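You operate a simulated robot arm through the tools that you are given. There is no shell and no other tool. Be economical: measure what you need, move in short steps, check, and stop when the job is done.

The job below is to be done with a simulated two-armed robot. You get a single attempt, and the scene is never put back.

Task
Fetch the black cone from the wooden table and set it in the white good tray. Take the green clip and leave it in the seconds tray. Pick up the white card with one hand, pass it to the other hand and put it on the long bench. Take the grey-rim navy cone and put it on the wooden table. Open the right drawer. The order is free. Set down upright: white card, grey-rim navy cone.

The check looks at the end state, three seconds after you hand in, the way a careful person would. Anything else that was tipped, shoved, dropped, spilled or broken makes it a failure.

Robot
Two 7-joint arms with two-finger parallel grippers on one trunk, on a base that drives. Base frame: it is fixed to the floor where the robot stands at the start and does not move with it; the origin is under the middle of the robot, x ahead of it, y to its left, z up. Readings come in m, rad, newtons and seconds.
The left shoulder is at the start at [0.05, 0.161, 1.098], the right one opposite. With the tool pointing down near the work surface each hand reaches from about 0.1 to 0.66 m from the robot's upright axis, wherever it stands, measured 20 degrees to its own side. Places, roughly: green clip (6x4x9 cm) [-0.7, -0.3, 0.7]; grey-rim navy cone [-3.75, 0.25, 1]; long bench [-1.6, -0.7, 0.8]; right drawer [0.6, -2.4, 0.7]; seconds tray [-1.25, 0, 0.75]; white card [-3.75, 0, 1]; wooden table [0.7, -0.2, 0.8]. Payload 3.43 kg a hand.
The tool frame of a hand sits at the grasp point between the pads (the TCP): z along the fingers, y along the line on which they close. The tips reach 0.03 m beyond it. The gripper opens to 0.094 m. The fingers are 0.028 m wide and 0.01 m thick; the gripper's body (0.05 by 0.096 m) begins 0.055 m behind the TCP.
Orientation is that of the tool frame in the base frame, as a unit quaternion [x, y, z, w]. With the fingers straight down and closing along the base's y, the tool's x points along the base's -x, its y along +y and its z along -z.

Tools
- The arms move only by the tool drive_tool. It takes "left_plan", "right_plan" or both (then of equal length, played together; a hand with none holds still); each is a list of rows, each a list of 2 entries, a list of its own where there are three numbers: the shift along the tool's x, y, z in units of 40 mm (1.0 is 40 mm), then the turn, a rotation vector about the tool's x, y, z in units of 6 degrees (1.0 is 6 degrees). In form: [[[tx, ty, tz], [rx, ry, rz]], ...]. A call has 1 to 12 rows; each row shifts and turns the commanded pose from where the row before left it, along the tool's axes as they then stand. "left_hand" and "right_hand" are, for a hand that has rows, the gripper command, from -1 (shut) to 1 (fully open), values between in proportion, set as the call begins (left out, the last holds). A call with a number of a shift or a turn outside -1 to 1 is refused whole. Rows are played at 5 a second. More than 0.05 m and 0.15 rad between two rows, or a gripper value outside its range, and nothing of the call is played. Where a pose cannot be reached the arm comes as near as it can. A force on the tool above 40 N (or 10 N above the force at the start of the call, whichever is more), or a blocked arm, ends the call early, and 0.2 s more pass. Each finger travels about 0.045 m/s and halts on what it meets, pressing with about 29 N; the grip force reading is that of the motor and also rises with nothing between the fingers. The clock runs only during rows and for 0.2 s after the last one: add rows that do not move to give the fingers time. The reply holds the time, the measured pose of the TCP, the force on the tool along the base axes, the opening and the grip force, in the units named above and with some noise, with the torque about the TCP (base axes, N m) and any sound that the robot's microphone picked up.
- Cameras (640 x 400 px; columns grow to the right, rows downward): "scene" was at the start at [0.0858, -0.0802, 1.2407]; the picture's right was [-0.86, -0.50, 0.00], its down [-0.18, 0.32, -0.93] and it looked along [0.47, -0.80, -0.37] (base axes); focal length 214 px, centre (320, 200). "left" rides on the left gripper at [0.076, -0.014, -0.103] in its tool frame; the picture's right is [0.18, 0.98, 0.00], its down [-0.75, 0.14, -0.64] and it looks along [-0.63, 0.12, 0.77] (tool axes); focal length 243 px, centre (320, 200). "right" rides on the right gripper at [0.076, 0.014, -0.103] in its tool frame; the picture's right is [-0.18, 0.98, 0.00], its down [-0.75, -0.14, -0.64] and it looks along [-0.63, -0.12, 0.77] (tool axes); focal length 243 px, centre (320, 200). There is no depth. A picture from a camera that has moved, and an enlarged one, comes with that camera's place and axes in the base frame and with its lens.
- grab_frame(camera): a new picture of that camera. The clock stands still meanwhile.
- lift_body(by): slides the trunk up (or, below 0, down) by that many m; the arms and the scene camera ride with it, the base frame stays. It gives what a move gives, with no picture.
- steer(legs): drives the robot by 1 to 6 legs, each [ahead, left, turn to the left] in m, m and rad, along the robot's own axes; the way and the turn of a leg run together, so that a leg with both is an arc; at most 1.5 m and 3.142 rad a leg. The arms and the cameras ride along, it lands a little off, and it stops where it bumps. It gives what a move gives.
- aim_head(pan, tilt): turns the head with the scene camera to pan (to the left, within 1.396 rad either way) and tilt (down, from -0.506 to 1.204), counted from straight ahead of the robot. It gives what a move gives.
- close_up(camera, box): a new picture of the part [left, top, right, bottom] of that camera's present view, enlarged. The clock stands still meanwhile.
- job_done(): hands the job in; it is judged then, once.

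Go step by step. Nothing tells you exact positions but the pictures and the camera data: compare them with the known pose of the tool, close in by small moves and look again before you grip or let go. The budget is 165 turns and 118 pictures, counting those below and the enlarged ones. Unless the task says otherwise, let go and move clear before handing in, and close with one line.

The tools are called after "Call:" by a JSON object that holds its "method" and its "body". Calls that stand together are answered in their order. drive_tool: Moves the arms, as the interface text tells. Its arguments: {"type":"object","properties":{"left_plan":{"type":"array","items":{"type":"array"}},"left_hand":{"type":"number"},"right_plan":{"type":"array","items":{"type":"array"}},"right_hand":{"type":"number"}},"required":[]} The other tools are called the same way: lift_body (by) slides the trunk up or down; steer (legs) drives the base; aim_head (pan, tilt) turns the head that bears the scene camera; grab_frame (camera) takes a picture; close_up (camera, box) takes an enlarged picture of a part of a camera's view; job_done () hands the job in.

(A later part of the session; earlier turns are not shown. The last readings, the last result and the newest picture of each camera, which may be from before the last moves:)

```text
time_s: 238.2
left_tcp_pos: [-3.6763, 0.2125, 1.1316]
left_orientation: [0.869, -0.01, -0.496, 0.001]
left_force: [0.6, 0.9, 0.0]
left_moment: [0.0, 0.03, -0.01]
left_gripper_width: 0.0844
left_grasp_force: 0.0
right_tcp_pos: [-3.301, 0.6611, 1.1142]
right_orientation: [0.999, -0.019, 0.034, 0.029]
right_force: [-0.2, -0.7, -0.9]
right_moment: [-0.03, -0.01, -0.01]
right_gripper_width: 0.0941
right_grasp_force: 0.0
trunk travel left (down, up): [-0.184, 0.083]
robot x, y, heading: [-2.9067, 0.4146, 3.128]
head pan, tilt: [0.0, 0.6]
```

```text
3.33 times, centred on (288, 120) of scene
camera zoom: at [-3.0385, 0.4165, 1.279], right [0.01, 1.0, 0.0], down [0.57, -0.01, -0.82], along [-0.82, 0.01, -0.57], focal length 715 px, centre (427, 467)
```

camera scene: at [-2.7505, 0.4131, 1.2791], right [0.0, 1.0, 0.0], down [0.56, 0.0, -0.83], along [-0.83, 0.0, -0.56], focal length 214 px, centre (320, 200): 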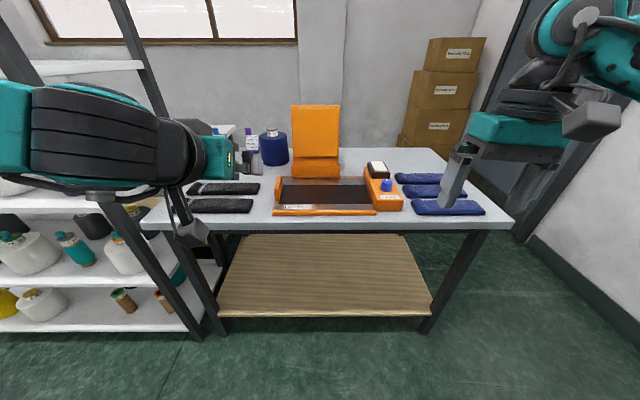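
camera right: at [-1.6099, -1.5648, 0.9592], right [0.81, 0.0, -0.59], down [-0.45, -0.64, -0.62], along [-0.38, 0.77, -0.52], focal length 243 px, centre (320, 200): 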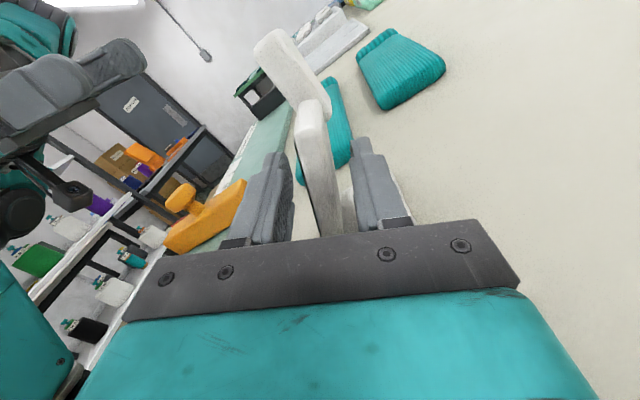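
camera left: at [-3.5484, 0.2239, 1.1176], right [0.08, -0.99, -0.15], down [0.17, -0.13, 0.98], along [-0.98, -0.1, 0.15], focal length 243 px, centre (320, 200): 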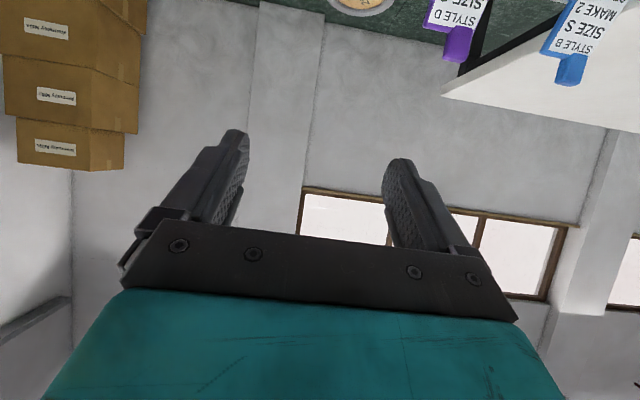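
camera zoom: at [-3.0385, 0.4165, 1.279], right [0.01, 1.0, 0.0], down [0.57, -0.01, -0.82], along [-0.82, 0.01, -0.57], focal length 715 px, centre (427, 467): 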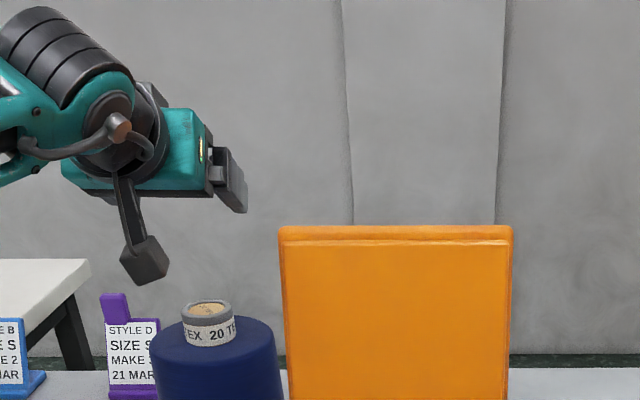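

The cone's neck centre is at about (−3.745, 0.195), top z≈0.995. I'll align, drive the last few centimetres, and lower partway.

Call:
{"method": "drive_tool", "body": {"left_plan": [[[-0.19, 0.22, 0.32], [0, 0, 0]], [[-0.19, 0.22, 0.32], [0, 0, 0]], [[0, 0, 0], [0, 0, 0]]]}}

Call:
{"method": "steer", "body": {"legs": [[0.035, 0, 0]]}}

Call:
{"method": "lift_body", "body": {"by": -0.085}}

Call:
{"method": "close_up", "body": {"camera": "scene", "box": [192, 90, 352, 190]}}

Call:
{"method": "grab_frame", "body": {"camera": "left"}}

```text
time_s: 239.1
left_tcp_pos: [-3.7051, 0.1951, 1.1324]
left_orientation: [0.868, -0.01, -0.496, 0.0]
left_force: [-0.8, 0.5, 0.3]
left_moment: [0.0, 0.0, -0.01]
left_gripper_width: 0.0845
left_grasp_force: 0.0
right_tcp_pos: [-3.2993, 0.6614, 1.1129]
right_orientation: [0.999, -0.018, 0.033, 0.029]
right_force: [0.3, 0.9, 0.3]
right_moment: [0.04, -0.03, 0.01]
right_gripper_width: 0.0941
right_grasp_force: 0.1
trunk travel left (down, up): [-0.184, 0.083]
robot x, y, heading: [-2.9093, 0.4162, 3.128]
head pan, tilt: [0.0, 0.6]
```

```text
time_s: 239.9
left_tcp_pos: [-3.7401, 0.1964, 1.131]
left_orientation: [0.869, -0.01, -0.495, 0.0]
left_force: [-0.2, -0.3, -0.4]
left_moment: [0.03, 0.01, 0.01]
left_gripper_width: 0.0846
left_grasp_force: 0.0
right_tcp_pos: [-3.3349, 0.6627, 1.1124]
right_orientation: [0.999, -0.02, 0.034, 0.029]
right_force: [-1.0, 0.4, 0.9]
right_moment: [-0.01, -0.02, 0.06]
right_gripper_width: 0.0942
right_grasp_force: 0.1
trunk travel left (down, up): [-0.184, 0.083]
robot x, y, heading: [-2.9431, 0.4164, 3.126]
head pan, tilt: [0.0, 0.6]
```

```text
time_s: 241.1
left_tcp_pos: [-3.7393, 0.1961, 1.0482]
left_orientation: [0.869, -0.011, -0.495, -0.001]
left_force: [1.0, -0.1, 1.0]
left_moment: [0.0, -0.03, 0.02]
left_gripper_width: 0.0848
left_grasp_force: 0.1
right_tcp_pos: [-3.3327, 0.662, 1.0291]
right_orientation: [0.999, -0.018, 0.033, 0.028]
right_force: [-0.8, 0.3, -0.8]
right_moment: [-0.03, 0.02, 0.01]
right_gripper_width: 0.0939
right_grasp_force: 0.0
trunk travel left (down, up): [-0.099, 0.168]
robot x, y, heading: [-2.9434, 0.4147, 3.127]
head pan, tilt: [0.0, 0.6]
```

```text
4.00 times, centred on (272, 140) of scene
camera zoom: at [-3.0727, 0.417, 1.1942], right [0.01, 1.0, 0.0], down [0.56, -0.01, -0.83], along [-0.83, 0.01, -0.56], focal length 858 px, centre (512, 440)
```

zoom: 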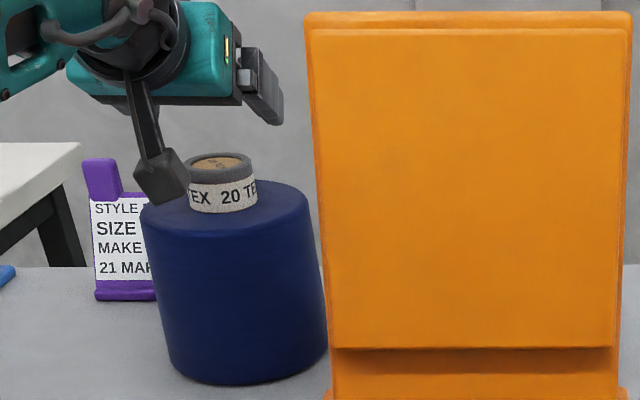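

```text
20 pictures are left
camera left: at [-3.6126, 0.2081, 1.0334], right [0.08, -0.99, -0.15], down [0.17, -0.13, 0.98], along [-0.98, -0.1, 0.15], focal length 243 px, centre (320, 200)
```

left: 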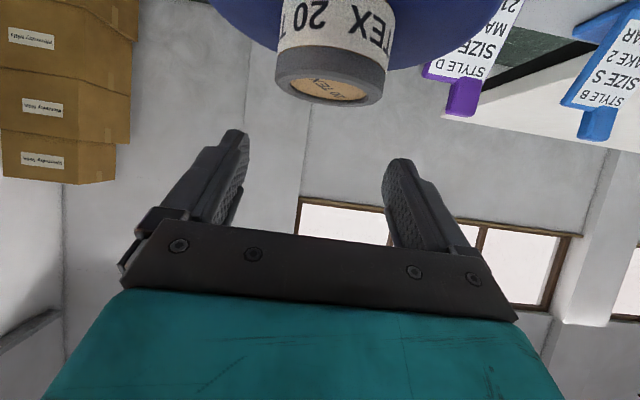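

Aligned: neck centre (−3.741, 0.198), top z≈0.9945. I'll lower 6 cm and close on the neck.

Call:
{"method": "lift_body", "body": {"by": -0.061}}

Call:
{"method": "drive_tool", "body": {"left_plan": [[[0, 0, 0], [0, 0, 0]], [[0, 0, 0], [0, 0, 0]], [[0, 0, 0], [0, 0, 0]], [[0, 0, 0], [0, 0, 0]], [[0, 0, 0], [0, 0, 0]]], "left_hand": -1}}

Call:
{"method": "lift_body", "body": {"by": 0.04}}

Call:
{"method": "close_up", "body": {"camera": "scene", "box": [192, 90, 352, 190]}}

```text
time_s: 242.1
left_tcp_pos: [-3.7394, 0.1971, 0.9968]
left_orientation: [0.864, -0.01, -0.504, -0.003]
left_force: [-11.1, -1.4, 26.9]
left_moment: [1.13, 0.81, 0.66]
left_gripper_width: 0.0836
left_grasp_force: 0.0
right_tcp_pos: [-3.3328, 0.662, 0.9687]
right_orientation: [0.999, -0.019, 0.032, 0.028]
right_force: [-0.4, -0.2, 0.7]
right_moment: [0.03, 0.0, 0.02]
right_gripper_width: 0.094
right_grasp_force: 0.0
trunk travel left (down, up): [-0.038, 0.229]
robot x, y, heading: [-2.9439, 0.4165, 3.13]
head pan, tilt: [0.0, 0.6]
```

```text
time_s: 243.3
left_tcp_pos: [-3.7383, 0.1974, 0.9976]
left_orientation: [0.864, -0.011, -0.504, -0.001]
left_force: [4.5, 5.5, 25.5]
left_moment: [1.06, 0.79, -0.04]
left_gripper_width: 0.053
left_grasp_force: 29.4
right_tcp_pos: [-3.3319, 0.6628, 0.9692]
right_orientation: [0.999, -0.019, 0.031, 0.03]
right_force: [0.2, 0.5, 0.4]
right_moment: [-0.01, -0.02, -0.02]
right_gripper_width: 0.0939
right_grasp_force: 0.0
trunk travel left (down, up): [-0.038, 0.229]
robot x, y, heading: [-2.9457, 0.4162, 3.129]
head pan, tilt: [0.0, 0.6]
```

```text
time_s: 244.2
left_tcp_pos: [-3.7405, 0.1946, 1.0238]
left_orientation: [0.87, -0.01, -0.493, 0.001]
left_force: [0.9, 0.4, -5.8]
left_moment: [-0.01, 0.05, -0.02]
left_gripper_width: 0.0535
left_grasp_force: 28.8
right_tcp_pos: [-3.3347, 0.6611, 1.0075]
right_orientation: [0.999, -0.019, 0.033, 0.028]
right_force: [0.3, 0.9, -0.9]
right_moment: [0.0, -0.03, -0.02]
right_gripper_width: 0.0942
right_grasp_force: 0.1
trunk travel left (down, up): [-0.078, 0.189]
robot x, y, heading: [-2.9464, 0.4161, 3.126]
head pan, tilt: [0.0, 0.6]
```

```text
4.00 times, centred on (272, 140) of scene
camera zoom: at [-3.074, 0.4166, 1.1728], right [0.01, 1.0, 0.0], down [0.57, -0.01, -0.82], along [-0.82, 0.01, -0.57], focal length 858 px, centre (512, 440)
```

zoom: 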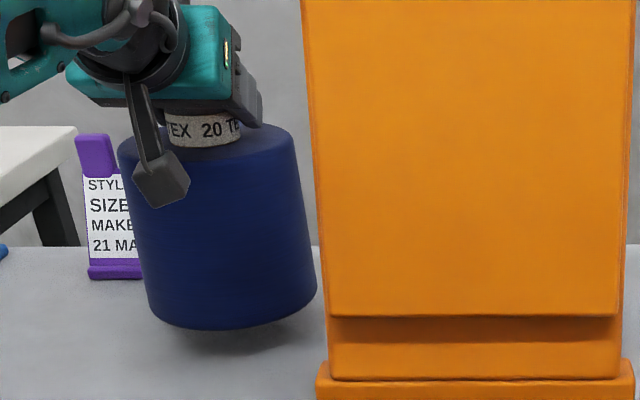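

The cone is lifted cleanly. I'll raise it, back out, and pull the arm in.

Call:
{"method": "lift_body", "body": {"by": 0.1}}

Call:
{"method": "steer", "body": {"legs": [[-0.38, 0, 0]]}}

Call:
{"method": "drive_tool", "body": {"left_plan": [[[0.46, 0, -0.77], [0, 0, 0]], [[0.46, 0, -0.77], [0, 0, 0]], [[0.46, 0, -0.77], [0, 0, 0]], [[0.46, 0, -0.77], [0, 0, 0]], [[0.46, 0, -0.77], [0, 0, 0]], [[0.46, 0, -0.77], [0, 0, 0]], [[0.46, 0, -0.77], [0, 0, 0]], [[0.46, 0, -0.77], [0, 0, 0]], [[0, 0, 0], [0, 0, 0]]]}}

Call:
{"method": "steer", "body": {"legs": [[0, -0.38, 0], [0, 0, -3.125]]}}

Call:
{"method": "grab_frame", "body": {"camera": "scene"}}

```text
time_s: 245.5
left_tcp_pos: [-3.7412, 0.1971, 1.1255]
left_orientation: [0.869, -0.01, -0.495, -0.001]
left_force: [-1.0, 0.6, -6.0]
left_moment: [0.03, 0.04, -0.01]
left_gripper_width: 0.0533
left_grasp_force: 29.2
right_tcp_pos: [-3.3346, 0.6622, 1.1074]
right_orientation: [0.999, -0.019, 0.033, 0.028]
right_force: [-0.2, -0.2, -0.1]
right_moment: [0.02, -0.01, -0.01]
right_gripper_width: 0.094
right_grasp_force: 0.0
trunk travel left (down, up): [-0.178, 0.089]
robot x, y, heading: [-2.9447, 0.4131, 3.128]
head pan, tilt: [0.0, 0.6]
```

```text
time_s: 247.9
left_tcp_pos: [-3.3641, 0.1963, 1.125]
left_orientation: [0.869, -0.016, -0.494, -0.004]
left_force: [0.3, 1.9, -5.5]
left_moment: [0.02, 0.03, -0.04]
left_gripper_width: 0.053
left_grasp_force: 29.0
right_tcp_pos: [-2.9534, 0.6597, 1.1072]
right_orientation: [0.999, -0.024, 0.033, 0.028]
right_force: [-0.4, 0.9, -0.4]
right_moment: [-0.02, -0.03, -0.02]
right_gripper_width: 0.094
right_grasp_force: 0.2
trunk travel left (down, up): [-0.178, 0.089]
robot x, y, heading: [-2.5627, 0.4066, 3.123]
head pan, tilt: [0.0, 0.6]
```

```text
time_s: 249.9
left_tcp_pos: [-3.0796, 0.1892, 1.1251]
left_orientation: [0.869, -0.015, -0.494, -0.003]
left_force: [-0.8, -0.8, -5.8]
left_moment: [-0.01, 0.02, 0.01]
left_gripper_width: 0.0531
left_grasp_force: 29.3
right_tcp_pos: [-2.9537, 0.6595, 1.1094]
right_orientation: [0.999, -0.025, 0.033, 0.028]
right_force: [-0.7, 0.9, -0.1]
right_moment: [0.02, 0.01, 0.0]
right_gripper_width: 0.0943
right_grasp_force: 0.0
trunk travel left (down, up): [-0.178, 0.089]
robot x, y, heading: [-2.5652, 0.4108, 3.117]
head pan, tilt: [0.0, 0.6]
```

```text
time_s: 259.6
left_tcp_pos: [-2.0427, 0.998, 1.124]
left_orientation: [0.015, 0.869, -0.003, 0.495]
left_force: [-0.6, 0.1, -6.0]
left_moment: [-0.01, -0.05, 0.0]
left_gripper_width: 0.0534
left_grasp_force: 28.7
right_tcp_pos: [-2.1668, 0.5273, 1.108]
right_orientation: [0.024, 0.999, 0.028, -0.034]
right_force: [0.0, -0.3, -0.7]
right_moment: [0.03, 0.01, 0.03]
right_gripper_width: 0.0941
right_grasp_force: 0.0
trunk travel left (down, up): [-0.178, 0.089]
robot x, y, heading: [-2.5573, 0.7777, -0.03]
head pan, tilt: [0.0, 0.6]
```

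```text
18 pictures are left
camera scene: at [-2.4283, 0.7749, 1.273], right [-0.02, -1.0, 0.0], down [-0.57, 0.01, -0.82], along [0.82, -0.02, -0.57], focal length 214 px, centre (320, 200)
```

scene: 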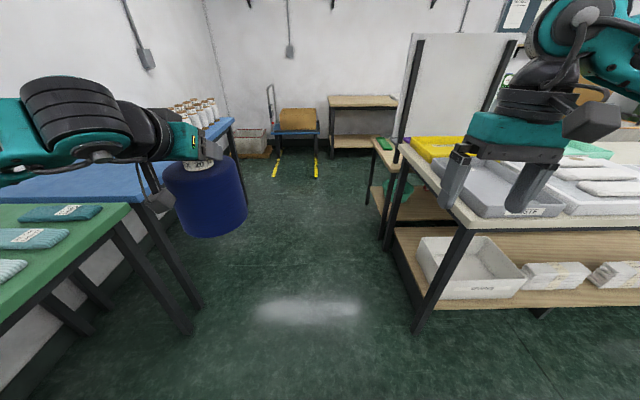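

The corridor east is clear between the tables and the bench; I also see the green clip on the small table. I'll drive along it with the cone.

Call:
{"method": "steer", "body": {"legs": [[0, 0.05, 0.03], [1.3, 0, 0], [1.05, 0, 0]]}}

Call:
{"method": "aim_head", "body": {"pan": -0.3, "tilt": 0.7}}

Call:
{"method": "grab_frame", "body": {"camera": "scene"}}

```text
time_s: 271.8
left_tcp_pos: [0.3413, 1.0647, 1.1242]
left_orientation: [0.01, 0.869, -0.001, 0.495]
left_force: [0.0, 0.4, -6.4]
left_moment: [-0.01, -0.06, 0.03]
left_gripper_width: 0.0532
left_grasp_force: 29.1
right_tcp_pos: [0.2229, 0.5944, 1.108]
right_orientation: [0.019, 0.999, 0.028, -0.034]
right_force: [1.1, -0.7, -0.6]
right_moment: [0.0, -0.02, 0.01]
right_gripper_width: 0.0943
right_grasp_force: 0.2
trunk travel left (down, up): [-0.178, 0.089]
robot x, y, heading: [-0.1713, 0.8411, -0.011]
head pan, tilt: [0.0, 0.6]
```

```text
time_s: 272.6
left_tcp_pos: [0.3428, 1.0663, 1.124]
left_orientation: [0.011, 0.869, -0.001, 0.494]
left_force: [0.0, -0.2, -6.2]
left_moment: [0.01, -0.04, 0.0]
left_gripper_width: 0.0532
left_grasp_force: 30.0
right_tcp_pos: [0.2219, 0.5936, 1.1078]
right_orientation: [0.02, 0.999, 0.028, -0.032]
right_force: [-1.3, 0.5, -0.7]
right_moment: [-0.04, 0.0, -0.02]
right_gripper_width: 0.094
right_grasp_force: 0.1
trunk travel left (down, up): [-0.178, 0.089]
robot x, y, heading: [-0.1692, 0.8389, -0.013]
head pan, tilt: [-0.3, 0.7]
```

```text
17 pictures are left
camera scene: at [-0.0487, 0.8147, 1.2644], right [-0.31, -0.95, 0.0], down [-0.61, 0.2, -0.76], along [0.73, -0.23, -0.64], focal length 214 px, centre (320, 200)
```

scene: 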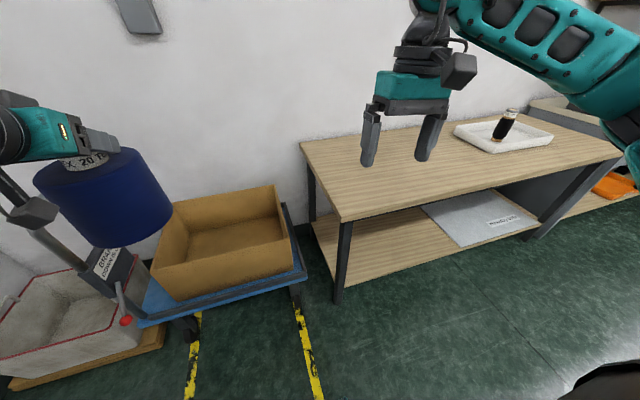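

Nothing disturbed here; the black cone stands in the tray. I'll strafe right and pull up to the wooden table with the navy cone over a free spot around (0.65, 0.08).

Call:
{"method": "steer", "body": {"legs": [[0, -0.97, 0.012], [0.26, 0, 0]]}}

Call:
{"method": "aim_head", "body": {"pan": 0.1, "tilt": 0.75}}

Call:
{"method": "grab_frame", "body": {"camera": "scene"}}

```text
time_s: 279.1
left_tcp_pos: [0.5933, 0.1013, 1.1229]
left_orientation: [0.011, 0.87, 0.0, 0.494]
left_force: [-0.7, 0.1, -5.3]
left_moment: [-0.02, 0.01, -0.03]
left_gripper_width: 0.0533
left_grasp_force: 29.3
right_tcp_pos: [0.4725, -0.3696, 1.1074]
right_orientation: [0.02, 0.999, 0.027, -0.033]
right_force: [0.8, -0.1, -0.5]
right_moment: [0.0, 0.02, 0.01]
right_gripper_width: 0.094
right_grasp_force: 0.2
trunk travel left (down, up): [-0.178, 0.089]
robot x, y, heading: [0.0853, -0.1257, -0.015]
head pan, tilt: [-0.3, 0.7]
```

```text
time_s: 280.0
left_tcp_pos: [0.592, 0.1007, 1.1235]
left_orientation: [0.011, 0.869, -0.001, 0.494]
left_force: [0.0, -0.2, -6.6]
left_moment: [-0.01, -0.02, -0.02]
left_gripper_width: 0.0529
left_grasp_force: 28.7
right_tcp_pos: [0.4728, -0.3706, 1.1076]
right_orientation: [0.019, 0.999, 0.027, -0.033]
right_force: [0.2, 0.4, -0.1]
right_moment: [0.03, 0.0, -0.02]
right_gripper_width: 0.0941
right_grasp_force: 0.0
trunk travel left (down, up): [-0.178, 0.089]
robot x, y, heading: [0.0803, -0.1208, -0.017]
head pan, tilt: [0.099, 0.75]
```

```text
16 pictures are left
camera scene: at [0.2034, -0.1157, 1.2602], right [0.09, -1.0, 0.0], down [-0.68, -0.06, -0.73], along [0.73, 0.06, -0.68], focal length 214 px, centre (320, 200)
```

scene: 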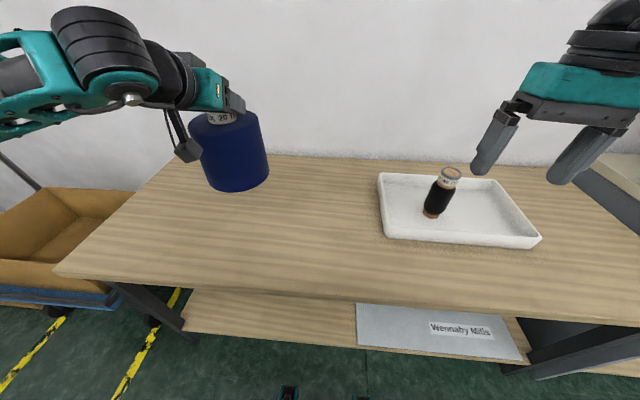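

The spot below is free. I'll lower the trunk 0.165 m, then finish with small arm steps until contact.

Call:
{"method": "lift_body", "body": {"by": -0.165}}

Call:
{"method": "drive_tool", "body": {"left_plan": [[[0.217, 0, 0.125], [0, 0, 0]], [[0.11, 0, 0.062], [0, 0, 0]], [[0, 0, 0], [0, 0, 0]]]}}

Call:
{"method": "close_up", "body": {"camera": "scene", "box": [128, 100, 320, 220]}}

```text
time_s: 281.8
left_tcp_pos: [0.5933, 0.1013, 0.9597]
left_orientation: [0.011, 0.869, -0.001, 0.495]
left_force: [0.1, -0.5, -5.1]
left_moment: [-0.01, 0.01, 0.0]
left_gripper_width: 0.0534
left_grasp_force: 28.6
right_tcp_pos: [0.4735, -0.3703, 0.9419]
right_orientation: [0.02, 0.999, 0.028, -0.032]
right_force: [0.8, -0.3, 0.4]
right_moment: [0.0, -0.02, -0.03]
right_gripper_width: 0.0939
right_grasp_force: 0.1
trunk travel left (down, up): [-0.013, 0.254]
robot x, y, heading: [0.0837, -0.1203, -0.012]
head pan, tilt: [0.099, 0.75]
```

```text
time_s: 282.6
left_tcp_pos: [0.5925, 0.1023, 0.944]
left_orientation: [0.011, 0.869, -0.001, 0.495]
left_force: [0.9, 0.1, -6.2]
left_moment: [-0.01, -0.05, -0.04]
left_gripper_width: 0.0532
left_grasp_force: 29.3
right_tcp_pos: [0.4717, -0.3713, 0.9424]
right_orientation: [0.02, 0.999, 0.028, -0.034]
right_force: [0.8, -0.8, -0.3]
right_moment: [0.01, 0.05, 0.02]
right_gripper_width: 0.0942
right_grasp_force: 0.0
trunk travel left (down, up): [-0.013, 0.254]
robot x, y, heading: [0.086, -0.1227, -0.014]
head pan, tilt: [0.099, 0.75]
```

```text
3.33 times, centred on (224, 160) of scene
camera zoom: at [0.2033, -0.1157, 1.0952], right [0.09, -1.0, 0.0], down [-0.68, -0.06, -0.73], along [0.73, 0.06, -0.68], focal length 715 px, centre (640, 333)
```

zoom: 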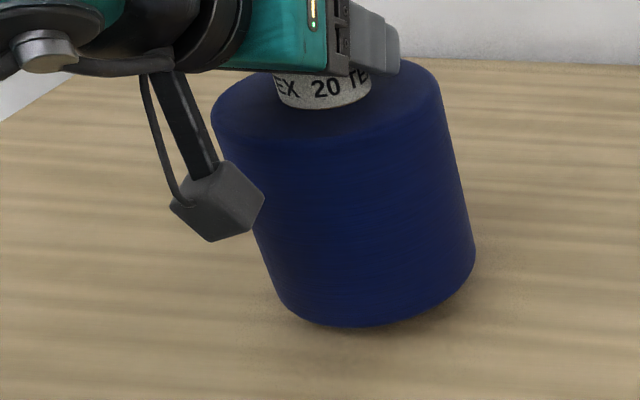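

Nearly touching. I'll continue in 4 mm steps, watching the force.

Call:
{"method": "drive_tool", "body": {"left_plan": [[[0.087, 0, 0.05], [0, 0, 0]], [[0.087, 0, 0.05], [0, 0, 0]], [[0, 0, 0], [0, 0, 0]]]}}

Call:
{"method": "drive_tool", "body": {"left_plan": [[[0.087, 0, 0.05], [0, 0, 0]], [[0, 0, 0], [0, 0, 0]]]}}

Call:
{"method": "drive_tool", "body": {"left_plan": [[[0.065, 0, 0.0375], [0, 0, 0]], [[0, 0, 0], [0, 0, 0]]]}}

Call:
{"method": "drive_tool", "body": {"left_plan": [[[0.065, 0, 0.0375], [0, 0, 0]], [[0, 0, 0], [0, 0, 0]]]}}

```text
time_s: 283.4
left_tcp_pos: [0.5917, 0.1022, 0.9345]
left_orientation: [0.011, 0.869, -0.001, 0.495]
left_force: [0.5, -0.5, -6.2]
left_moment: [-0.01, -0.03, 0.0]
left_gripper_width: 0.0532
left_grasp_force: 29.3
right_tcp_pos: [0.4734, -0.3703, 0.9416]
right_orientation: [0.02, 0.999, 0.028, -0.033]
right_force: [-0.3, -0.8, 0.0]
right_moment: [-0.01, 0.0, -0.04]
right_gripper_width: 0.094
right_grasp_force: 0.1
trunk travel left (down, up): [-0.013, 0.254]
robot x, y, heading: [0.0757, -0.1244, -0.011]
head pan, tilt: [0.099, 0.75]
```

```text
time_s: 284.0
left_tcp_pos: [0.5927, 0.1025, 0.9317]
left_orientation: [0.012, 0.869, -0.001, 0.495]
left_force: [-0.3, -0.8, -7.0]
left_moment: [0.03, -0.03, -0.01]
left_gripper_width: 0.0533
left_grasp_force: 29.0
right_tcp_pos: [0.4719, -0.3704, 0.9418]
right_orientation: [0.021, 0.999, 0.029, -0.033]
right_force: [0.2, 1.1, 0.1]
right_moment: [-0.02, -0.01, 0.02]
right_gripper_width: 0.0941
right_grasp_force: 0.0
trunk travel left (down, up): [-0.013, 0.254]
robot x, y, heading: [0.082, -0.1222, -0.011]
head pan, tilt: [0.099, 0.75]
```

```text
time_s: 284.6
left_tcp_pos: [0.5919, 0.1017, 0.9281]
left_orientation: [0.011, 0.869, -0.001, 0.494]
left_force: [0.0, -1.4, -6.2]
left_moment: [-0.01, 0.02, -0.01]
left_gripper_width: 0.0532
left_grasp_force: 29.3
right_tcp_pos: [0.4711, -0.3703, 0.9431]
right_orientation: [0.02, 0.999, 0.027, -0.033]
right_force: [0.3, 0.6, 0.2]
right_moment: [-0.01, 0.03, -0.02]
right_gripper_width: 0.0937
right_grasp_force: 0.1
trunk travel left (down, up): [-0.013, 0.254]
robot x, y, heading: [0.081, -0.1233, -0.01]
head pan, tilt: [0.099, 0.75]
```

```text
time_s: 285.2
left_tcp_pos: [0.5917, 0.1019, 0.9253]
left_orientation: [0.011, 0.869, -0.001, 0.494]
left_force: [1.1, 0.7, -5.8]
left_moment: [-0.01, 0.03, -0.01]
left_gripper_width: 0.0532
left_grasp_force: 29.2
right_tcp_pos: [0.4726, -0.3693, 0.9432]
right_orientation: [0.02, 0.999, 0.029, -0.033]
right_force: [0.1, -0.5, 0.8]
right_moment: [0.02, 0.02, 0.01]
right_gripper_width: 0.0942
right_grasp_force: 0.2
trunk travel left (down, up): [-0.013, 0.254]
robot x, y, heading: [0.0792, -0.1247, -0.011]
head pan, tilt: [0.099, 0.75]
```

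Call:
{"method": "drive_tool", "body": {"left_plan": [[[0.065, 0, 0.0375], [0, 0, 0]], [[0, 0, 0], [0, 0, 0]]]}}

Call:
{"method": "drive_tool", "body": {"left_plan": [[[0.065, 0, 0.0375], [0, 0, 0]], [[0, 0, 0], [0, 0, 0]]]}}

Call:
{"method": "drive_tool", "body": {"left_plan": [[[0.065, 0, 0.0375], [0, 0, 0]], [[0, 0, 0], [0, 0, 0]]]}}

```text
time_s: 285.8
left_tcp_pos: [0.593, 0.1019, 0.9221]
left_orientation: [0.012, 0.869, -0.001, 0.494]
left_force: [0.0, -0.3, -6.5]
left_moment: [0.03, -0.03, 0.01]
left_gripper_width: 0.053
left_grasp_force: 28.9
right_tcp_pos: [0.4723, -0.3701, 0.9421]
right_orientation: [0.02, 0.999, 0.027, -0.032]
right_force: [-0.6, 0.2, 0.4]
right_moment: [-0.01, 0.02, 0.01]
right_gripper_width: 0.0941
right_grasp_force: 0.1
trunk travel left (down, up): [-0.013, 0.254]
robot x, y, heading: [0.0822, -0.1247, -0.011]
head pan, tilt: [0.099, 0.75]
```

```text
time_s: 286.4
left_tcp_pos: [0.5938, 0.102, 0.9196]
left_orientation: [0.011, 0.869, 0.0, 0.494]
left_force: [-0.3, -0.2, -5.8]
left_moment: [-0.03, 0.02, 0.04]
left_gripper_width: 0.0534
left_grasp_force: 28.9
right_tcp_pos: [0.4726, -0.3702, 0.9426]
right_orientation: [0.02, 0.999, 0.028, -0.032]
right_force: [-0.7, 0.5, 0.0]
right_moment: [-0.01, -0.01, -0.01]
right_gripper_width: 0.0941
right_grasp_force: 0.0
trunk travel left (down, up): [-0.013, 0.254]
robot x, y, heading: [0.0836, -0.1253, -0.013]
head pan, tilt: [0.099, 0.75]
```

```text
time_s: 287.0
left_tcp_pos: [0.5919, 0.1007, 0.9197]
left_orientation: [0.01, 0.868, 0.0, 0.497]
left_force: [-3.3, 1.9, 3.8]
left_moment: [0.13, -0.07, 0.06]
left_gripper_width: 0.0534
left_grasp_force: 28.6
right_tcp_pos: [0.4715, -0.3703, 0.9424]
right_orientation: [0.021, 0.999, 0.029, -0.033]
right_force: [-0.6, 0.0, 0.3]
right_moment: [0.0, 0.01, -0.03]
right_gripper_width: 0.094
right_grasp_force: 0.0
trunk travel left (down, up): [-0.013, 0.254]
robot x, y, heading: [0.0864, -0.1177, -0.017]
head pan, tilt: [0.099, 0.75]
```

Contact: the load has transferred. I'll open and withdraw back and up along the hand's axis.

Call:
{"method": "drive_tool", "body": {"left_plan": [[[0.02, 0, 0.012], [0, 0, 0]], [[0, 0, 0], [0, 0, 0]], [[0, 0, 0], [0, 0, 0]], [[0, 0, 0], [0, 0, 0]], [[0, 0, 0], [0, 0, 0]]], "left_hand": 0.8}}

Call:
{"method": "drive_tool", "body": {"left_plan": [[[-0.25, 0, -0.2], [0, 0, 0]], [[-0.2, 0, -0.5], [0, 0, 0]], [[0, 0, -0.8], [0, 0, 0]], [[0, 0, -0.9], [0, 0, 0]], [[0, 0, -0.9], [0, 0, 0]]]}}

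Call:
{"method": "grab_frame", "body": {"camera": "scene"}}

```text
time_s: 288.2
left_tcp_pos: [0.5927, 0.1019, 0.9176]
left_orientation: [0.01, 0.868, 0.0, 0.497]
left_force: [3.3, 8.1, 13.9]
left_moment: [-0.09, -0.32, 0.14]
left_gripper_width: 0.0822
left_grasp_force: 0.1
right_tcp_pos: [0.4726, -0.3694, 0.9433]
right_orientation: [0.02, 0.999, 0.028, -0.033]
right_force: [0.2, 1.0, 0.3]
right_moment: [-0.01, 0.0, 0.01]
right_gripper_width: 0.094
right_grasp_force: 0.0
trunk travel left (down, up): [-0.013, 0.254]
robot x, y, heading: [0.0821, -0.1251, -0.011]
head pan, tilt: [0.099, 0.75]
```

```text
time_s: 289.4
left_tcp_pos: [0.4904, 0.1028, 1.0017]
left_orientation: [0.011, 0.87, 0.0, 0.493]
left_force: [0.5, -0.2, -0.2]
left_moment: [0.0, 0.03, 0.04]
left_gripper_width: 0.0846
left_grasp_force: 0.1
left hand out of reach, approached as far as the arm can: row 5
right_tcp_pos: [0.472, -0.3691, 0.9438]
right_orientation: [0.02, 0.999, 0.029, -0.033]
right_force: [-0.1, 0.2, 0.8]
right_moment: [-0.01, -0.04, -0.01]
right_gripper_width: 0.0936
right_grasp_force: 0.0
trunk travel left (down, up): [-0.013, 0.254]
robot x, y, heading: [0.0841, -0.1243, -0.014]
head pan, tilt: [0.099, 0.75]
```

```text
14 pictures are left
camera scene: at [0.2029, -0.1159, 1.0952], right [0.09, -1.0, 0.0], down [-0.68, -0.06, -0.73], along [0.73, 0.06, -0.68], focal length 214 px, centre (320, 200)
```

scene: 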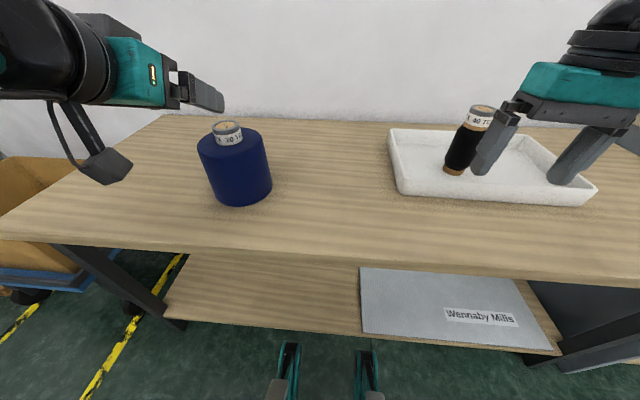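

The navy cone stands upright on the wooden table. Now for the clip: raise, set the left hand fingers-down, back up and turn around to the small table.

Call:
{"method": "lift_body", "body": {"by": 0.2}}

Call:
{"method": "drive_tool", "body": {"left_plan": [[[0, 0, 0], [0, 1, 0]], [[0, 0, 0], [0, 1, 0]], [[0, 0, 0], [0, 1, 0]], [[0, 0, 0], [0, 1, 0]], [[0, 0, 0], [0, 1, 0]], [[0, 0, 0], [0, 1, 0]], [[0, 0, 0], [0, 1, 0]], [[0, 0, 0], [0, 1, 0]], [[0, 0, 0], [0, 1, 0]], [[0, 0, 0], [0, 0.9, 0]], [[0, 0, 0], [0, 0, 0]]], "left_hand": 1}}

Call:
{"method": "steer", "body": {"legs": [[-0.13, 0, 0], [0, 0, 3.14]]}}

Call:
{"method": "aim_head", "body": {"pan": 0, "tilt": 0.65}}

Call:
{"method": "grab_frame", "body": {"camera": "scene"}}

```text
time_s: 291.6
left_tcp_pos: [0.4916, 0.1033, 1.2015]
left_orientation: [0.011, 0.87, -0.001, 0.494]
left_force: [-1.0, -0.2, -0.1]
left_moment: [0.0, -0.02, -0.03]
left_gripper_width: 0.0845
left_grasp_force: 0.1
right_tcp_pos: [0.473, -0.3697, 1.1425]
right_orientation: [0.02, 0.999, 0.027, -0.032]
right_force: [0.3, 0.4, -0.1]
right_moment: [0.04, 0.01, 0.0]
right_gripper_width: 0.0941
right_grasp_force: 0.1
trunk travel left (down, up): [-0.213, 0.054]
robot x, y, heading: [0.0771, -0.1234, -0.012]
head pan, tilt: [0.099, 0.75]
```

```text
time_s: 294.0
left_tcp_pos: [0.4905, 0.1033, 1.2006]
left_orientation: [0.01, 1.0, 0.005, -0.002]
left_force: [-0.2, 0.1, -0.3]
left_moment: [0.0, -0.01, 0.0]
left_gripper_width: 0.0939
left_grasp_force: 0.1
right_tcp_pos: [0.4716, -0.3701, 1.1431]
right_orientation: [0.02, 0.999, 0.028, -0.033]
right_force: [-1.2, 0.0, 0.1]
right_moment: [0.02, 0.01, 0.02]
right_gripper_width: 0.0941
right_grasp_force: 0.2
trunk travel left (down, up): [-0.213, 0.054]
robot x, y, heading: [0.0809, -0.1214, -0.013]
head pan, tilt: [0.099, 0.75]
```

```text
time_s: 302.7
left_tcp_pos: [-0.4513, -0.3541, 1.2014]
left_orientation: [1.0, -0.001, 0.002, 0.005]
left_force: [0.0, 0.2, -0.3]
left_moment: [-0.02, 0.03, -0.04]
left_gripper_width: 0.0942
left_grasp_force: 0.2
right_tcp_pos: [-0.4406, 0.1198, 1.1433]
right_orientation: [0.999, -0.01, 0.032, 0.028]
right_force: [-0.3, -0.8, -0.6]
right_moment: [-0.01, 0.01, -0.01]
right_gripper_width: 0.0941
right_grasp_force: 0.0
trunk travel left (down, up): [-0.213, 0.054]
robot x, y, heading: [-0.0451, -0.1198, -3.136]
head pan, tilt: [0.099, 0.75]
```

```text
time_s: 303.3
left_tcp_pos: [-0.451, -0.355, 1.2005]
left_orientation: [1.0, 0.0, 0.002, 0.005]
left_force: [0.5, -0.8, -0.4]
left_moment: [0.0, 0.01, -0.01]
left_gripper_width: 0.0938
left_grasp_force: 0.0
right_tcp_pos: [-0.4405, 0.1196, 1.1424]
right_orientation: [0.999, -0.01, 0.033, 0.027]
right_force: [-0.2, 0.1, -0.4]
right_moment: [0.02, 0.01, -0.02]
right_gripper_width: 0.0942
right_grasp_force: 0.1
trunk travel left (down, up): [-0.213, 0.054]
robot x, y, heading: [-0.0449, -0.1237, -3.135]
head pan, tilt: [0.0, 0.649]
```

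```text
13 pictures are left
camera scene: at [-0.1734, -0.1214, 1.3038], right [-0.01, 1.0, 0.0], down [0.6, 0.0, -0.8], along [-0.8, 0.0, -0.6], focal length 214 px, centre (320, 200)
```

scene: 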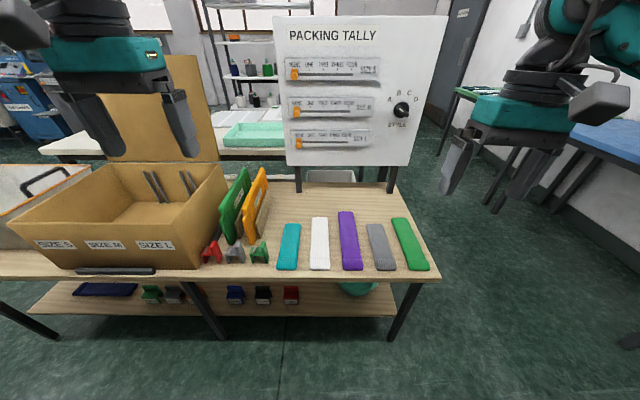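

The target is the green clip on the table front, next to grey and red ones. Zooming in.

Call:
{"method": "close_up", "body": {"camera": "scene", "box": [192, 200, 304, 270]}}

Call:
{"method": "grab_frame", "body": {"camera": "left"}}

```text
5.71 times, centred on (248, 235) of scene
camera zoom: at [-0.1734, -0.1214, 1.3038], right [-0.01, 1.0, 0.0], down [0.6, 0.0, -0.8], along [-0.8, 0.0, -0.6], focal length 1226 px, centre (731, 0)
```

zoom: 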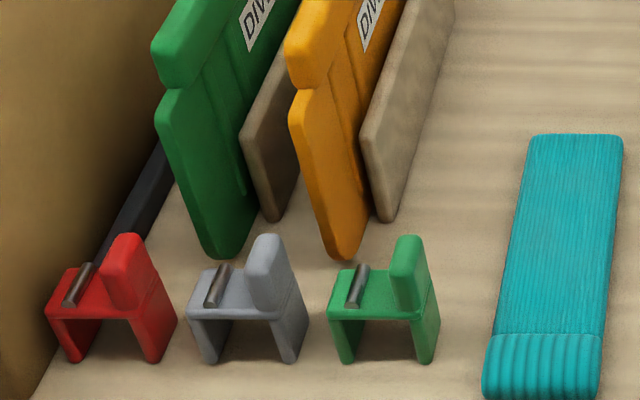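

```text
11 pictures are left
camera left: at [-0.3746, -0.339, 1.3031], right [0.18, -0.98, 0.01], down [-0.76, -0.13, 0.64], along [-0.63, -0.13, -0.77], focal length 243 px, centre (320, 200)
```

left: 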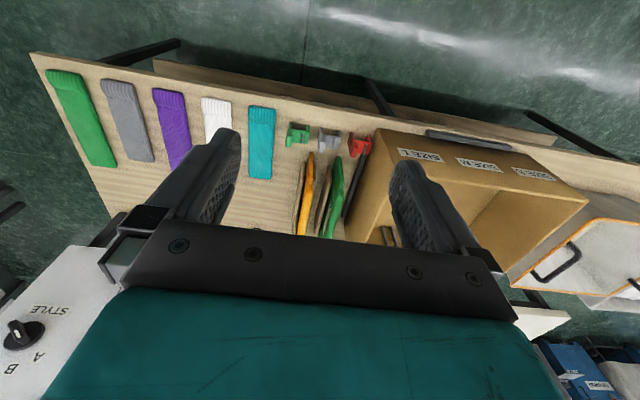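

The clip has a tab on its right side that I can pinch. Tall panels stand just behind it, so I'll approach with a 30° forward tilt. Move closer and look with the hand camera.

Call:
{"method": "steer", "body": {"legs": [[0.08, 0, -0.005]]}}

Call:
{"method": "drive_tool", "body": {"left_plan": [[[-0.1, -0.15, 0.9], [0, 0, 0]], [[-0.1, -0.15, 0.9], [0, 0, 0]], [[-0.1, -0.15, 0.9], [0, 0, 0]], [[-0.1, -0.15, 0.9], [0, 0, 0]], [[-0.1, -0.15, 0.9], [0, 0, 0]], [[-0.1, -0.15, 0.9], [0, 0, 0]], [[0, 0, 0], [0, -1, 0]], [[0, 0, 0], [0, -1, 0]], [[0, 0, 0], [0, -1, 0]], [[0, 0, 0], [0, -1, 0]], [[0, 0, 0], [0, -1, 0]], [[0, 0, 0], [0, 0, 0]]], "left_hand": 0.1}}

Call:
{"method": "grab_frame", "body": {"camera": "left"}}

```text
time_s: 304.4
left_tcp_pos: [-0.5317, -0.3522, 1.2019]
left_orientation: [1.0, -0.003, 0.002, 0.006]
left_force: [-0.8, 0.0, -0.1]
left_moment: [-0.02, -0.03, 0.01]
left_gripper_width: 0.0938
left_grasp_force: 0.1
right_tcp_pos: [-0.5193, 0.1214, 1.1425]
right_orientation: [0.999, -0.013, 0.034, 0.027]
right_force: [-0.5, 0.2, 0.9]
right_moment: [0.01, -0.06, 0.0]
right_gripper_width: 0.0939
right_grasp_force: 0.0
trunk travel left (down, up): [-0.213, 0.054]
robot x, y, heading: [-0.1224, -0.1246, 3.142]
head pan, tilt: [0.0, 0.649]
```

```text
time_s: 307.0
left_tcp_pos: [-0.5544, -0.3193, 0.986]
left_orientation: [0.966, -0.004, -0.258, 0.004]
left_force: [-0.5, 0.4, 0.4]
left_moment: [0.01, 0.02, -0.01]
left_gripper_width: 0.0515
left_grasp_force: 0.0
right_tcp_pos: [-0.5173, 0.1208, 1.1426]
right_orientation: [0.999, -0.013, 0.034, 0.027]
right_force: [-0.3, 0.0, -0.7]
right_moment: [-0.01, 0.02, 0.01]
right_gripper_width: 0.0938
right_grasp_force: 0.0
trunk travel left (down, up): [-0.213, 0.054]
robot x, y, heading: [-0.1262, -0.1208, 3.144]
head pan, tilt: [0.0, 0.649]
```

```text
10 pictures are left
camera left: at [-0.4367, -0.3043, 1.0351], right [0.15, -0.98, -0.08], down [-0.33, -0.13, 0.93], along [-0.93, -0.12, -0.35], focal length 243 px, centre (320, 200)
```

left: 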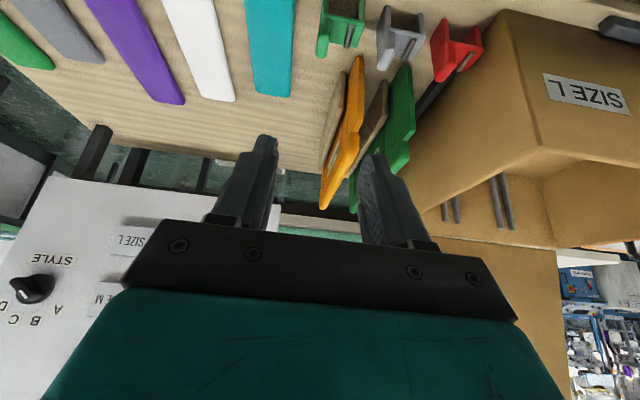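

Triangulation puts the tab's top at about (−0.667, −0.318, 0.75). I'll descend to z≈0.80 and look again.

Call:
{"method": "drive_tool", "body": {"left_plan": [[[0.077, 0, 0.85], [0, 0, 0]], [[0.077, 0, 0.85], [0, 0, 0]], [[0.077, 0, 0.85], [0, 0, 0]], [[0.077, 0, 0.85], [0, 0, 0]], [[0.077, 0, 0.85], [0, 0, 0]], [[0.077, 0, 0.85], [0, 0, 0]], [[0, 0, 0], [0, 0, 0]]]}}

Call:
{"method": "close_up", "body": {"camera": "left", "box": [200, 0, 440, 200]}}

```text
time_s: 308.6
left_tcp_pos: [-0.6387, -0.3212, 0.7982]
left_orientation: [0.966, -0.004, -0.257, 0.005]
left_force: [-0.2, -1.0, 0.1]
left_moment: [0.02, 0.0, 0.01]
left_gripper_width: 0.0516
left_grasp_force: 0.0
right_tcp_pos: [-0.5183, 0.1215, 1.1435]
right_orientation: [0.999, -0.013, 0.032, 0.027]
right_force: [0.3, -0.3, -0.7]
right_moment: [0.02, 0.0, 0.02]
right_gripper_width: 0.094
right_grasp_force: 0.0
trunk travel left (down, up): [-0.213, 0.054]
robot x, y, heading: [-0.1277, -0.1224, 3.14]
head pan, tilt: [0.0, 0.649]
```

```text
2.00 times, centred on (320, 100) of left
camera zoom: at [-0.5217, -0.3065, 0.8485], right [0.15, -0.98, -0.08], down [-0.34, -0.13, 0.93], along [-0.93, -0.12, -0.35], focal length 485 px, centre (320, 400)
```

zoom: 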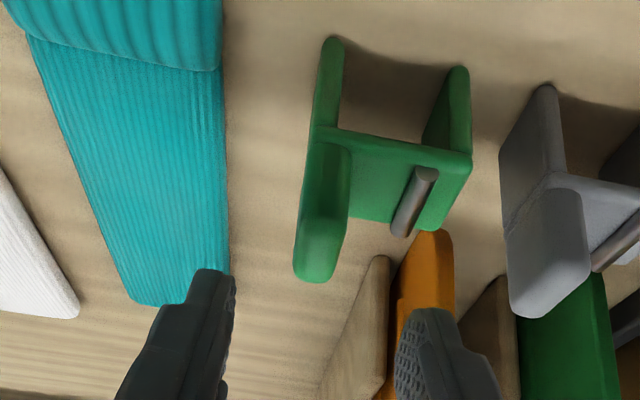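

The tab is centred between the fingers. I'll narrow the opening a little, go down to z≈0.746 and close on the tab.

Call:
{"method": "drive_tool", "body": {"left_plan": [[[0, 0, 0], [0, 0, 0]], [[0.08, -0.03, 0.46], [0, 0, 0]], [[0.08, 0, 0.46], [0, 0, 0]], [[0.08, 0, 0.45], [0, 0, 0]], [[0, 0, 0], [0, 0, 0]]], "left_hand": -0.05}}

Call:
{"method": "close_up", "body": {"camera": "left", "box": [200, 0, 440, 200]}}

```text
time_s: 309.8
left_tcp_pos: [-0.6574, -0.3199, 0.7462]
left_orientation: [0.966, -0.004, -0.257, 0.004]
left_force: [0.0, -0.3, -0.3]
left_moment: [-0.01, 0.01, 0.02]
left_gripper_width: 0.0446
left_grasp_force: 0.2
right_tcp_pos: [-0.5177, 0.1204, 1.1435]
right_orientation: [0.999, -0.013, 0.033, 0.027]
right_force: [0.6, -0.4, 0.1]
right_moment: [0.0, 0.02, -0.03]
right_gripper_width: 0.0942
right_grasp_force: 0.1
trunk travel left (down, up): [-0.213, 0.054]
robot x, y, heading: [-0.1238, -0.119, 3.147]
head pan, tilt: [0.0, 0.649]
```

```text
2.00 times, centred on (320, 100) of left
camera zoom: at [-0.54, -0.3058, 0.7966], right [0.15, -0.98, -0.08], down [-0.34, -0.13, 0.93], along [-0.93, -0.12, -0.35], focal length 485 px, centre (320, 400)
```

zoom: 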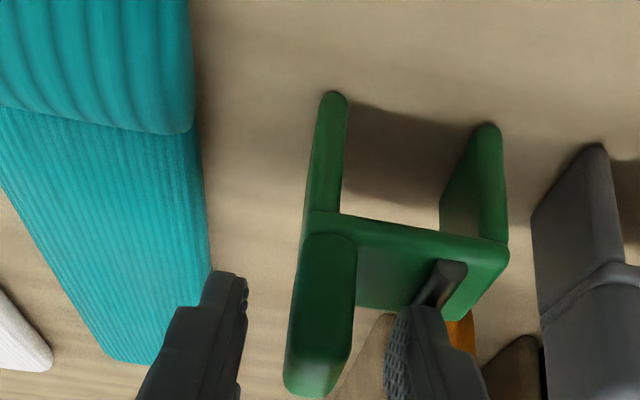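

The tab's tip is right at the TCP, so the fingers cover it. Closing and lifting.

Call:
{"method": "drive_tool", "body": {"left_plan": [[[0.1, 0, 0.17], [0, 0, 0]], [[0, 0, 0], [0, 0, 0]]]}}

Call:
{"method": "drive_tool", "body": {"left_plan": [[[0, 0, 0], [0, 0, 0]], [[0, 0, 0], [0, 0, 0]], [[0, 0, 0], [0, 0, 0]], [[0, 0, 0], [0, 0, 0]]], "left_hand": -1}}

Call:
{"method": "drive_tool", "body": {"left_plan": [[[-0.25, 0, -0.43], [0, 0, 0]], [[-0.4, 0, -0.7], [0, 0, 0]], [[-0.3, 0, -0.9], [0, 0, 0]], [[-0.3, 0, -0.9], [0, 0, 0]], [[-0.3, 0, -0.9], [0, 0, 0]], [[-0.3, 0, -0.9], [0, 0, 0]], [[-0.3, 0, -0.9], [0, 0, 0]]]}}

Call:
{"method": "grab_frame", "body": {"camera": "left"}}

```text
time_s: 310.4
left_tcp_pos: [-0.6581, -0.32, 0.7472]
left_orientation: [0.964, -0.004, -0.264, 0.005]
left_force: [9.6, -1.0, 39.2]
left_moment: [-1.0, -0.2, 0.24]
left_gripper_width: 0.0454
left_grasp_force: 0.5
right_tcp_pos: [-0.5155, 0.1233, 1.1454]
right_orientation: [0.999, -0.013, 0.031, 0.028]
right_force: [-0.3, -0.3, 0.1]
right_moment: [-0.01, 0.01, 0.0]
right_gripper_width: 0.0941
right_grasp_force: 0.2
trunk travel left (down, up): [-0.213, 0.054]
robot x, y, heading: [-0.1254, -0.1219, -3.143]
head pan, tilt: [0.0, 0.649]
```

```text
time_s: 311.4
left_tcp_pos: [-0.6598, -0.3174, 0.7454]
left_orientation: [0.964, -0.005, -0.265, 0.001]
left_force: [1.6, 1.7, 36.7]
left_moment: [-0.3, 0.23, 0.02]
left_gripper_width: 0.0188
left_grasp_force: 28.8
right_tcp_pos: [-0.5154, 0.1229, 1.1431]
right_orientation: [0.999, -0.013, 0.031, 0.028]
right_force: [-0.3, -0.8, -0.5]
right_moment: [-0.02, 0.02, 0.03]
right_gripper_width: 0.0941
right_grasp_force: 0.1
trunk travel left (down, up): [-0.213, 0.054]
robot x, y, heading: [-0.125, -0.1197, 3.139]
head pan, tilt: [0.0, 0.649]
```

```text
time_s: 313.0
left_tcp_pos: [-0.6202, -0.3176, 0.9777]
left_orientation: [0.966, -0.006, -0.257, 0.003]
left_force: [-0.4, -0.2, -1.1]
left_moment: [-0.01, -0.01, 0.03]
left_gripper_width: 0.0187
left_grasp_force: 29.0
right_tcp_pos: [-0.5182, 0.1203, 1.1436]
right_orientation: [0.999, -0.012, 0.033, 0.029]
right_force: [1.0, 0.2, 0.6]
right_moment: [-0.04, 0.02, -0.02]
right_gripper_width: 0.0938
right_grasp_force: 0.0
trunk travel left (down, up): [-0.213, 0.054]
robot x, y, heading: [-0.1232, -0.1219, 3.137]
head pan, tilt: [0.0, 0.649]
```

```text
7 pictures are left
camera left: at [-0.5038, -0.3033, 1.028], right [0.15, -0.98, -0.08], down [-0.34, -0.13, 0.93], along [-0.93, -0.12, -0.35], focal length 243 px, centre (320, 200)
```

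left: 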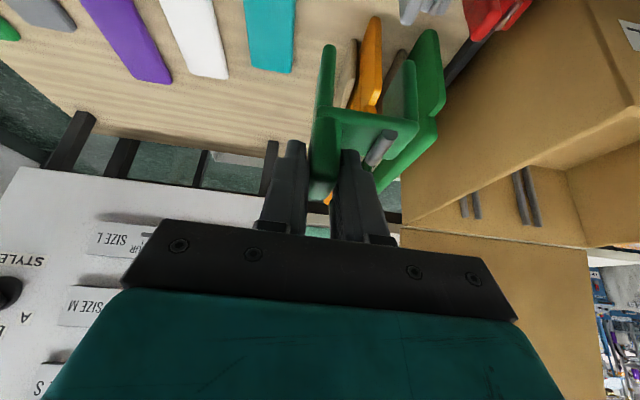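

The clip is held. I'll raise it, back off, and go around the north end to reach the yellow seconds tray from the north side.

Call:
{"method": "drive_tool", "body": {"left_plan": [[[-0.42, 0, -0.72], [0, 0, 0]], [[-0.42, 0, -0.72], [0, 0, 0]], [[-0.42, 0, -0.72], [0, 0, 0]], [[0.4, 0, -0.2], [0, 0, 0]]]}}

Call:
{"method": "steer", "body": {"legs": [[-0.09, 0, 0], [0, -1.0, 0], [1.38, 0, 0], [0, 0, 1.571]]}}

Call:
{"method": "grab_frame", "body": {"camera": "scene"}}

```text
time_s: 314.0
left_tcp_pos: [-0.6026, -0.3161, 1.0763]
left_orientation: [0.966, -0.004, -0.257, 0.004]
left_force: [0.3, 0.1, 0.1]
left_moment: [0.0, 0.03, -0.01]
left_gripper_width: 0.019
left_grasp_force: 28.9
right_tcp_pos: [-0.517, 0.1208, 1.1425]
right_orientation: [0.999, -0.013, 0.033, 0.027]
right_force: [-1.0, -0.3, 0.5]
right_moment: [-0.02, 0.01, 0.02]
right_gripper_width: 0.0939
right_grasp_force: 0.1
trunk travel left (down, up): [-0.213, 0.054]
robot x, y, heading: [-0.1218, -0.119, 3.143]
head pan, tilt: [0.0, 0.649]
```

```text
time_s: 330.1
left_tcp_pos: [-1.233, 0.3756, 1.0751]
left_orientation: [0.689, 0.678, -0.179, 0.184]
left_force: [0.6, -0.5, -1.2]
left_moment: [0.03, -0.01, 0.0]
left_gripper_width: 0.0189
left_grasp_force: 29.4
right_tcp_pos: [-1.6714, 0.4649, 1.1432]
right_orientation: [0.718, 0.695, 0.043, -0.003]
right_force: [-0.2, -0.7, 0.5]
right_moment: [-0.02, 0.02, 0.02]
right_gripper_width: 0.0939
right_grasp_force: 0.1
trunk travel left (down, up): [-0.213, 0.054]
robot x, y, heading: [-1.4275, 0.8572, -1.573]
head pan, tilt: [0.0, 0.649]
```

```text
6 pictures are left
camera scene: at [-1.4284, 0.7299, 1.3038], right [-1.0, 0.0, 0.0], down [0.0, 0.6, -0.8], along [0.0, -0.8, -0.6], focal length 214 px, centre (320, 200)
```

scene: 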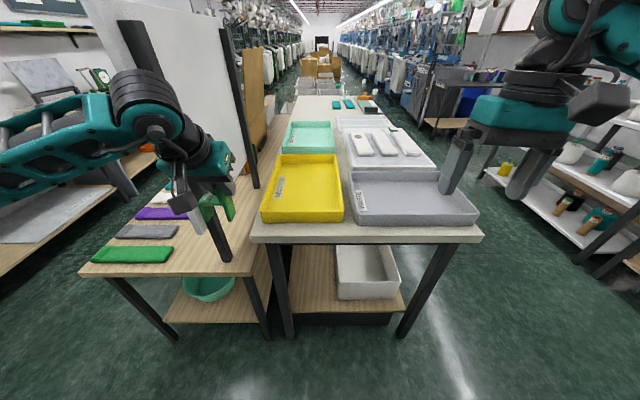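

The yellow tray (seconds) spans about x −1.23…−1.50, y −0.3…0.18. I'll drive up, move the clip over its near part, and lower partway.

Call:
{"method": "steer", "body": {"legs": [[0.19, -0.08, 0]]}}

Call:
{"method": "drive_tool", "body": {"left_plan": [[[-0.84, -0.3, 0.485], [0, 0, 0]], [[-0.84, -0.3, 0.485], [0, 0, 0]], [[-0.84, -0.3, 0.485], [0, 0, 0]], [[0.4, 0, 0.69], [0, 0, 0]], [[0.4, 0, 0.69], [0, 0, 0]], [[0.4, 0, 0.69], [0, 0, 0]], [[0, 0, 0], [0, 0, 0]]]}}

Call:
{"method": "close_up", "body": {"camera": "scene", "box": [180, 120, 420, 270]}}

```text
time_s: 331.8
left_tcp_pos: [-1.311, 0.1864, 1.0767]
left_orientation: [0.687, 0.679, -0.179, 0.185]
left_force: [-0.4, 0.2, 0.4]
left_moment: [0.03, -0.03, 0.0]
left_gripper_width: 0.0189
left_grasp_force: 28.7
right_tcp_pos: [-1.749, 0.2724, 1.1421]
right_orientation: [0.716, 0.697, 0.043, -0.003]
right_force: [-0.5, -0.1, -0.3]
right_moment: [0.01, -0.02, 0.01]
right_gripper_width: 0.094
right_grasp_force: 0.1
trunk travel left (down, up): [-0.213, 0.054]
robot x, y, heading: [-1.5037, 0.6635, -1.578]
head pan, tilt: [0.0, 0.649]
```

```text
time_s: 333.4
left_tcp_pos: [-1.3473, 0.0712, 0.9786]
left_orientation: [0.687, 0.68, -0.178, 0.185]
left_force: [1.1, 0.9, -0.6]
left_moment: [-0.02, -0.01, -0.03]
left_gripper_width: 0.0186
left_grasp_force: 29.4
right_tcp_pos: [-1.7481, 0.2736, 1.1438]
right_orientation: [0.716, 0.697, 0.042, -0.004]
right_force: [-0.6, -0.9, -0.2]
right_moment: [-0.03, -0.01, 0.02]
right_gripper_width: 0.0939
right_grasp_force: 0.0
trunk travel left (down, up): [-0.213, 0.054]
robot x, y, heading: [-1.5067, 0.6641, -1.574]
head pan, tilt: [0.0, 0.649]
```

```text
2.67 times, centred on (300, 195) of scene
camera zoom: at [-1.5069, 0.5399, 1.3038], right [-1.0, 0.0, 0.0], down [0.0, 0.6, -0.8], along [0.0, -0.8, -0.6], focal length 572 px, centre (373, 213)
```

zoom: 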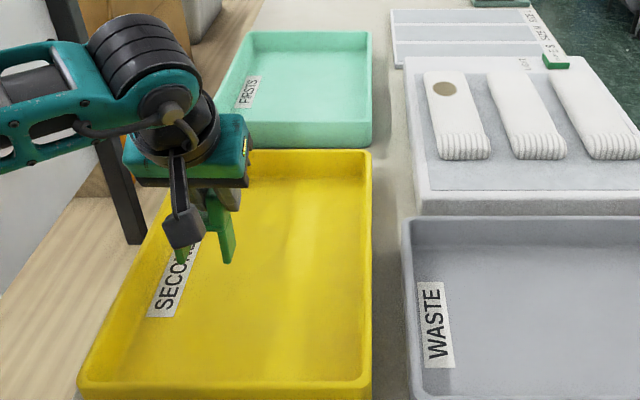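

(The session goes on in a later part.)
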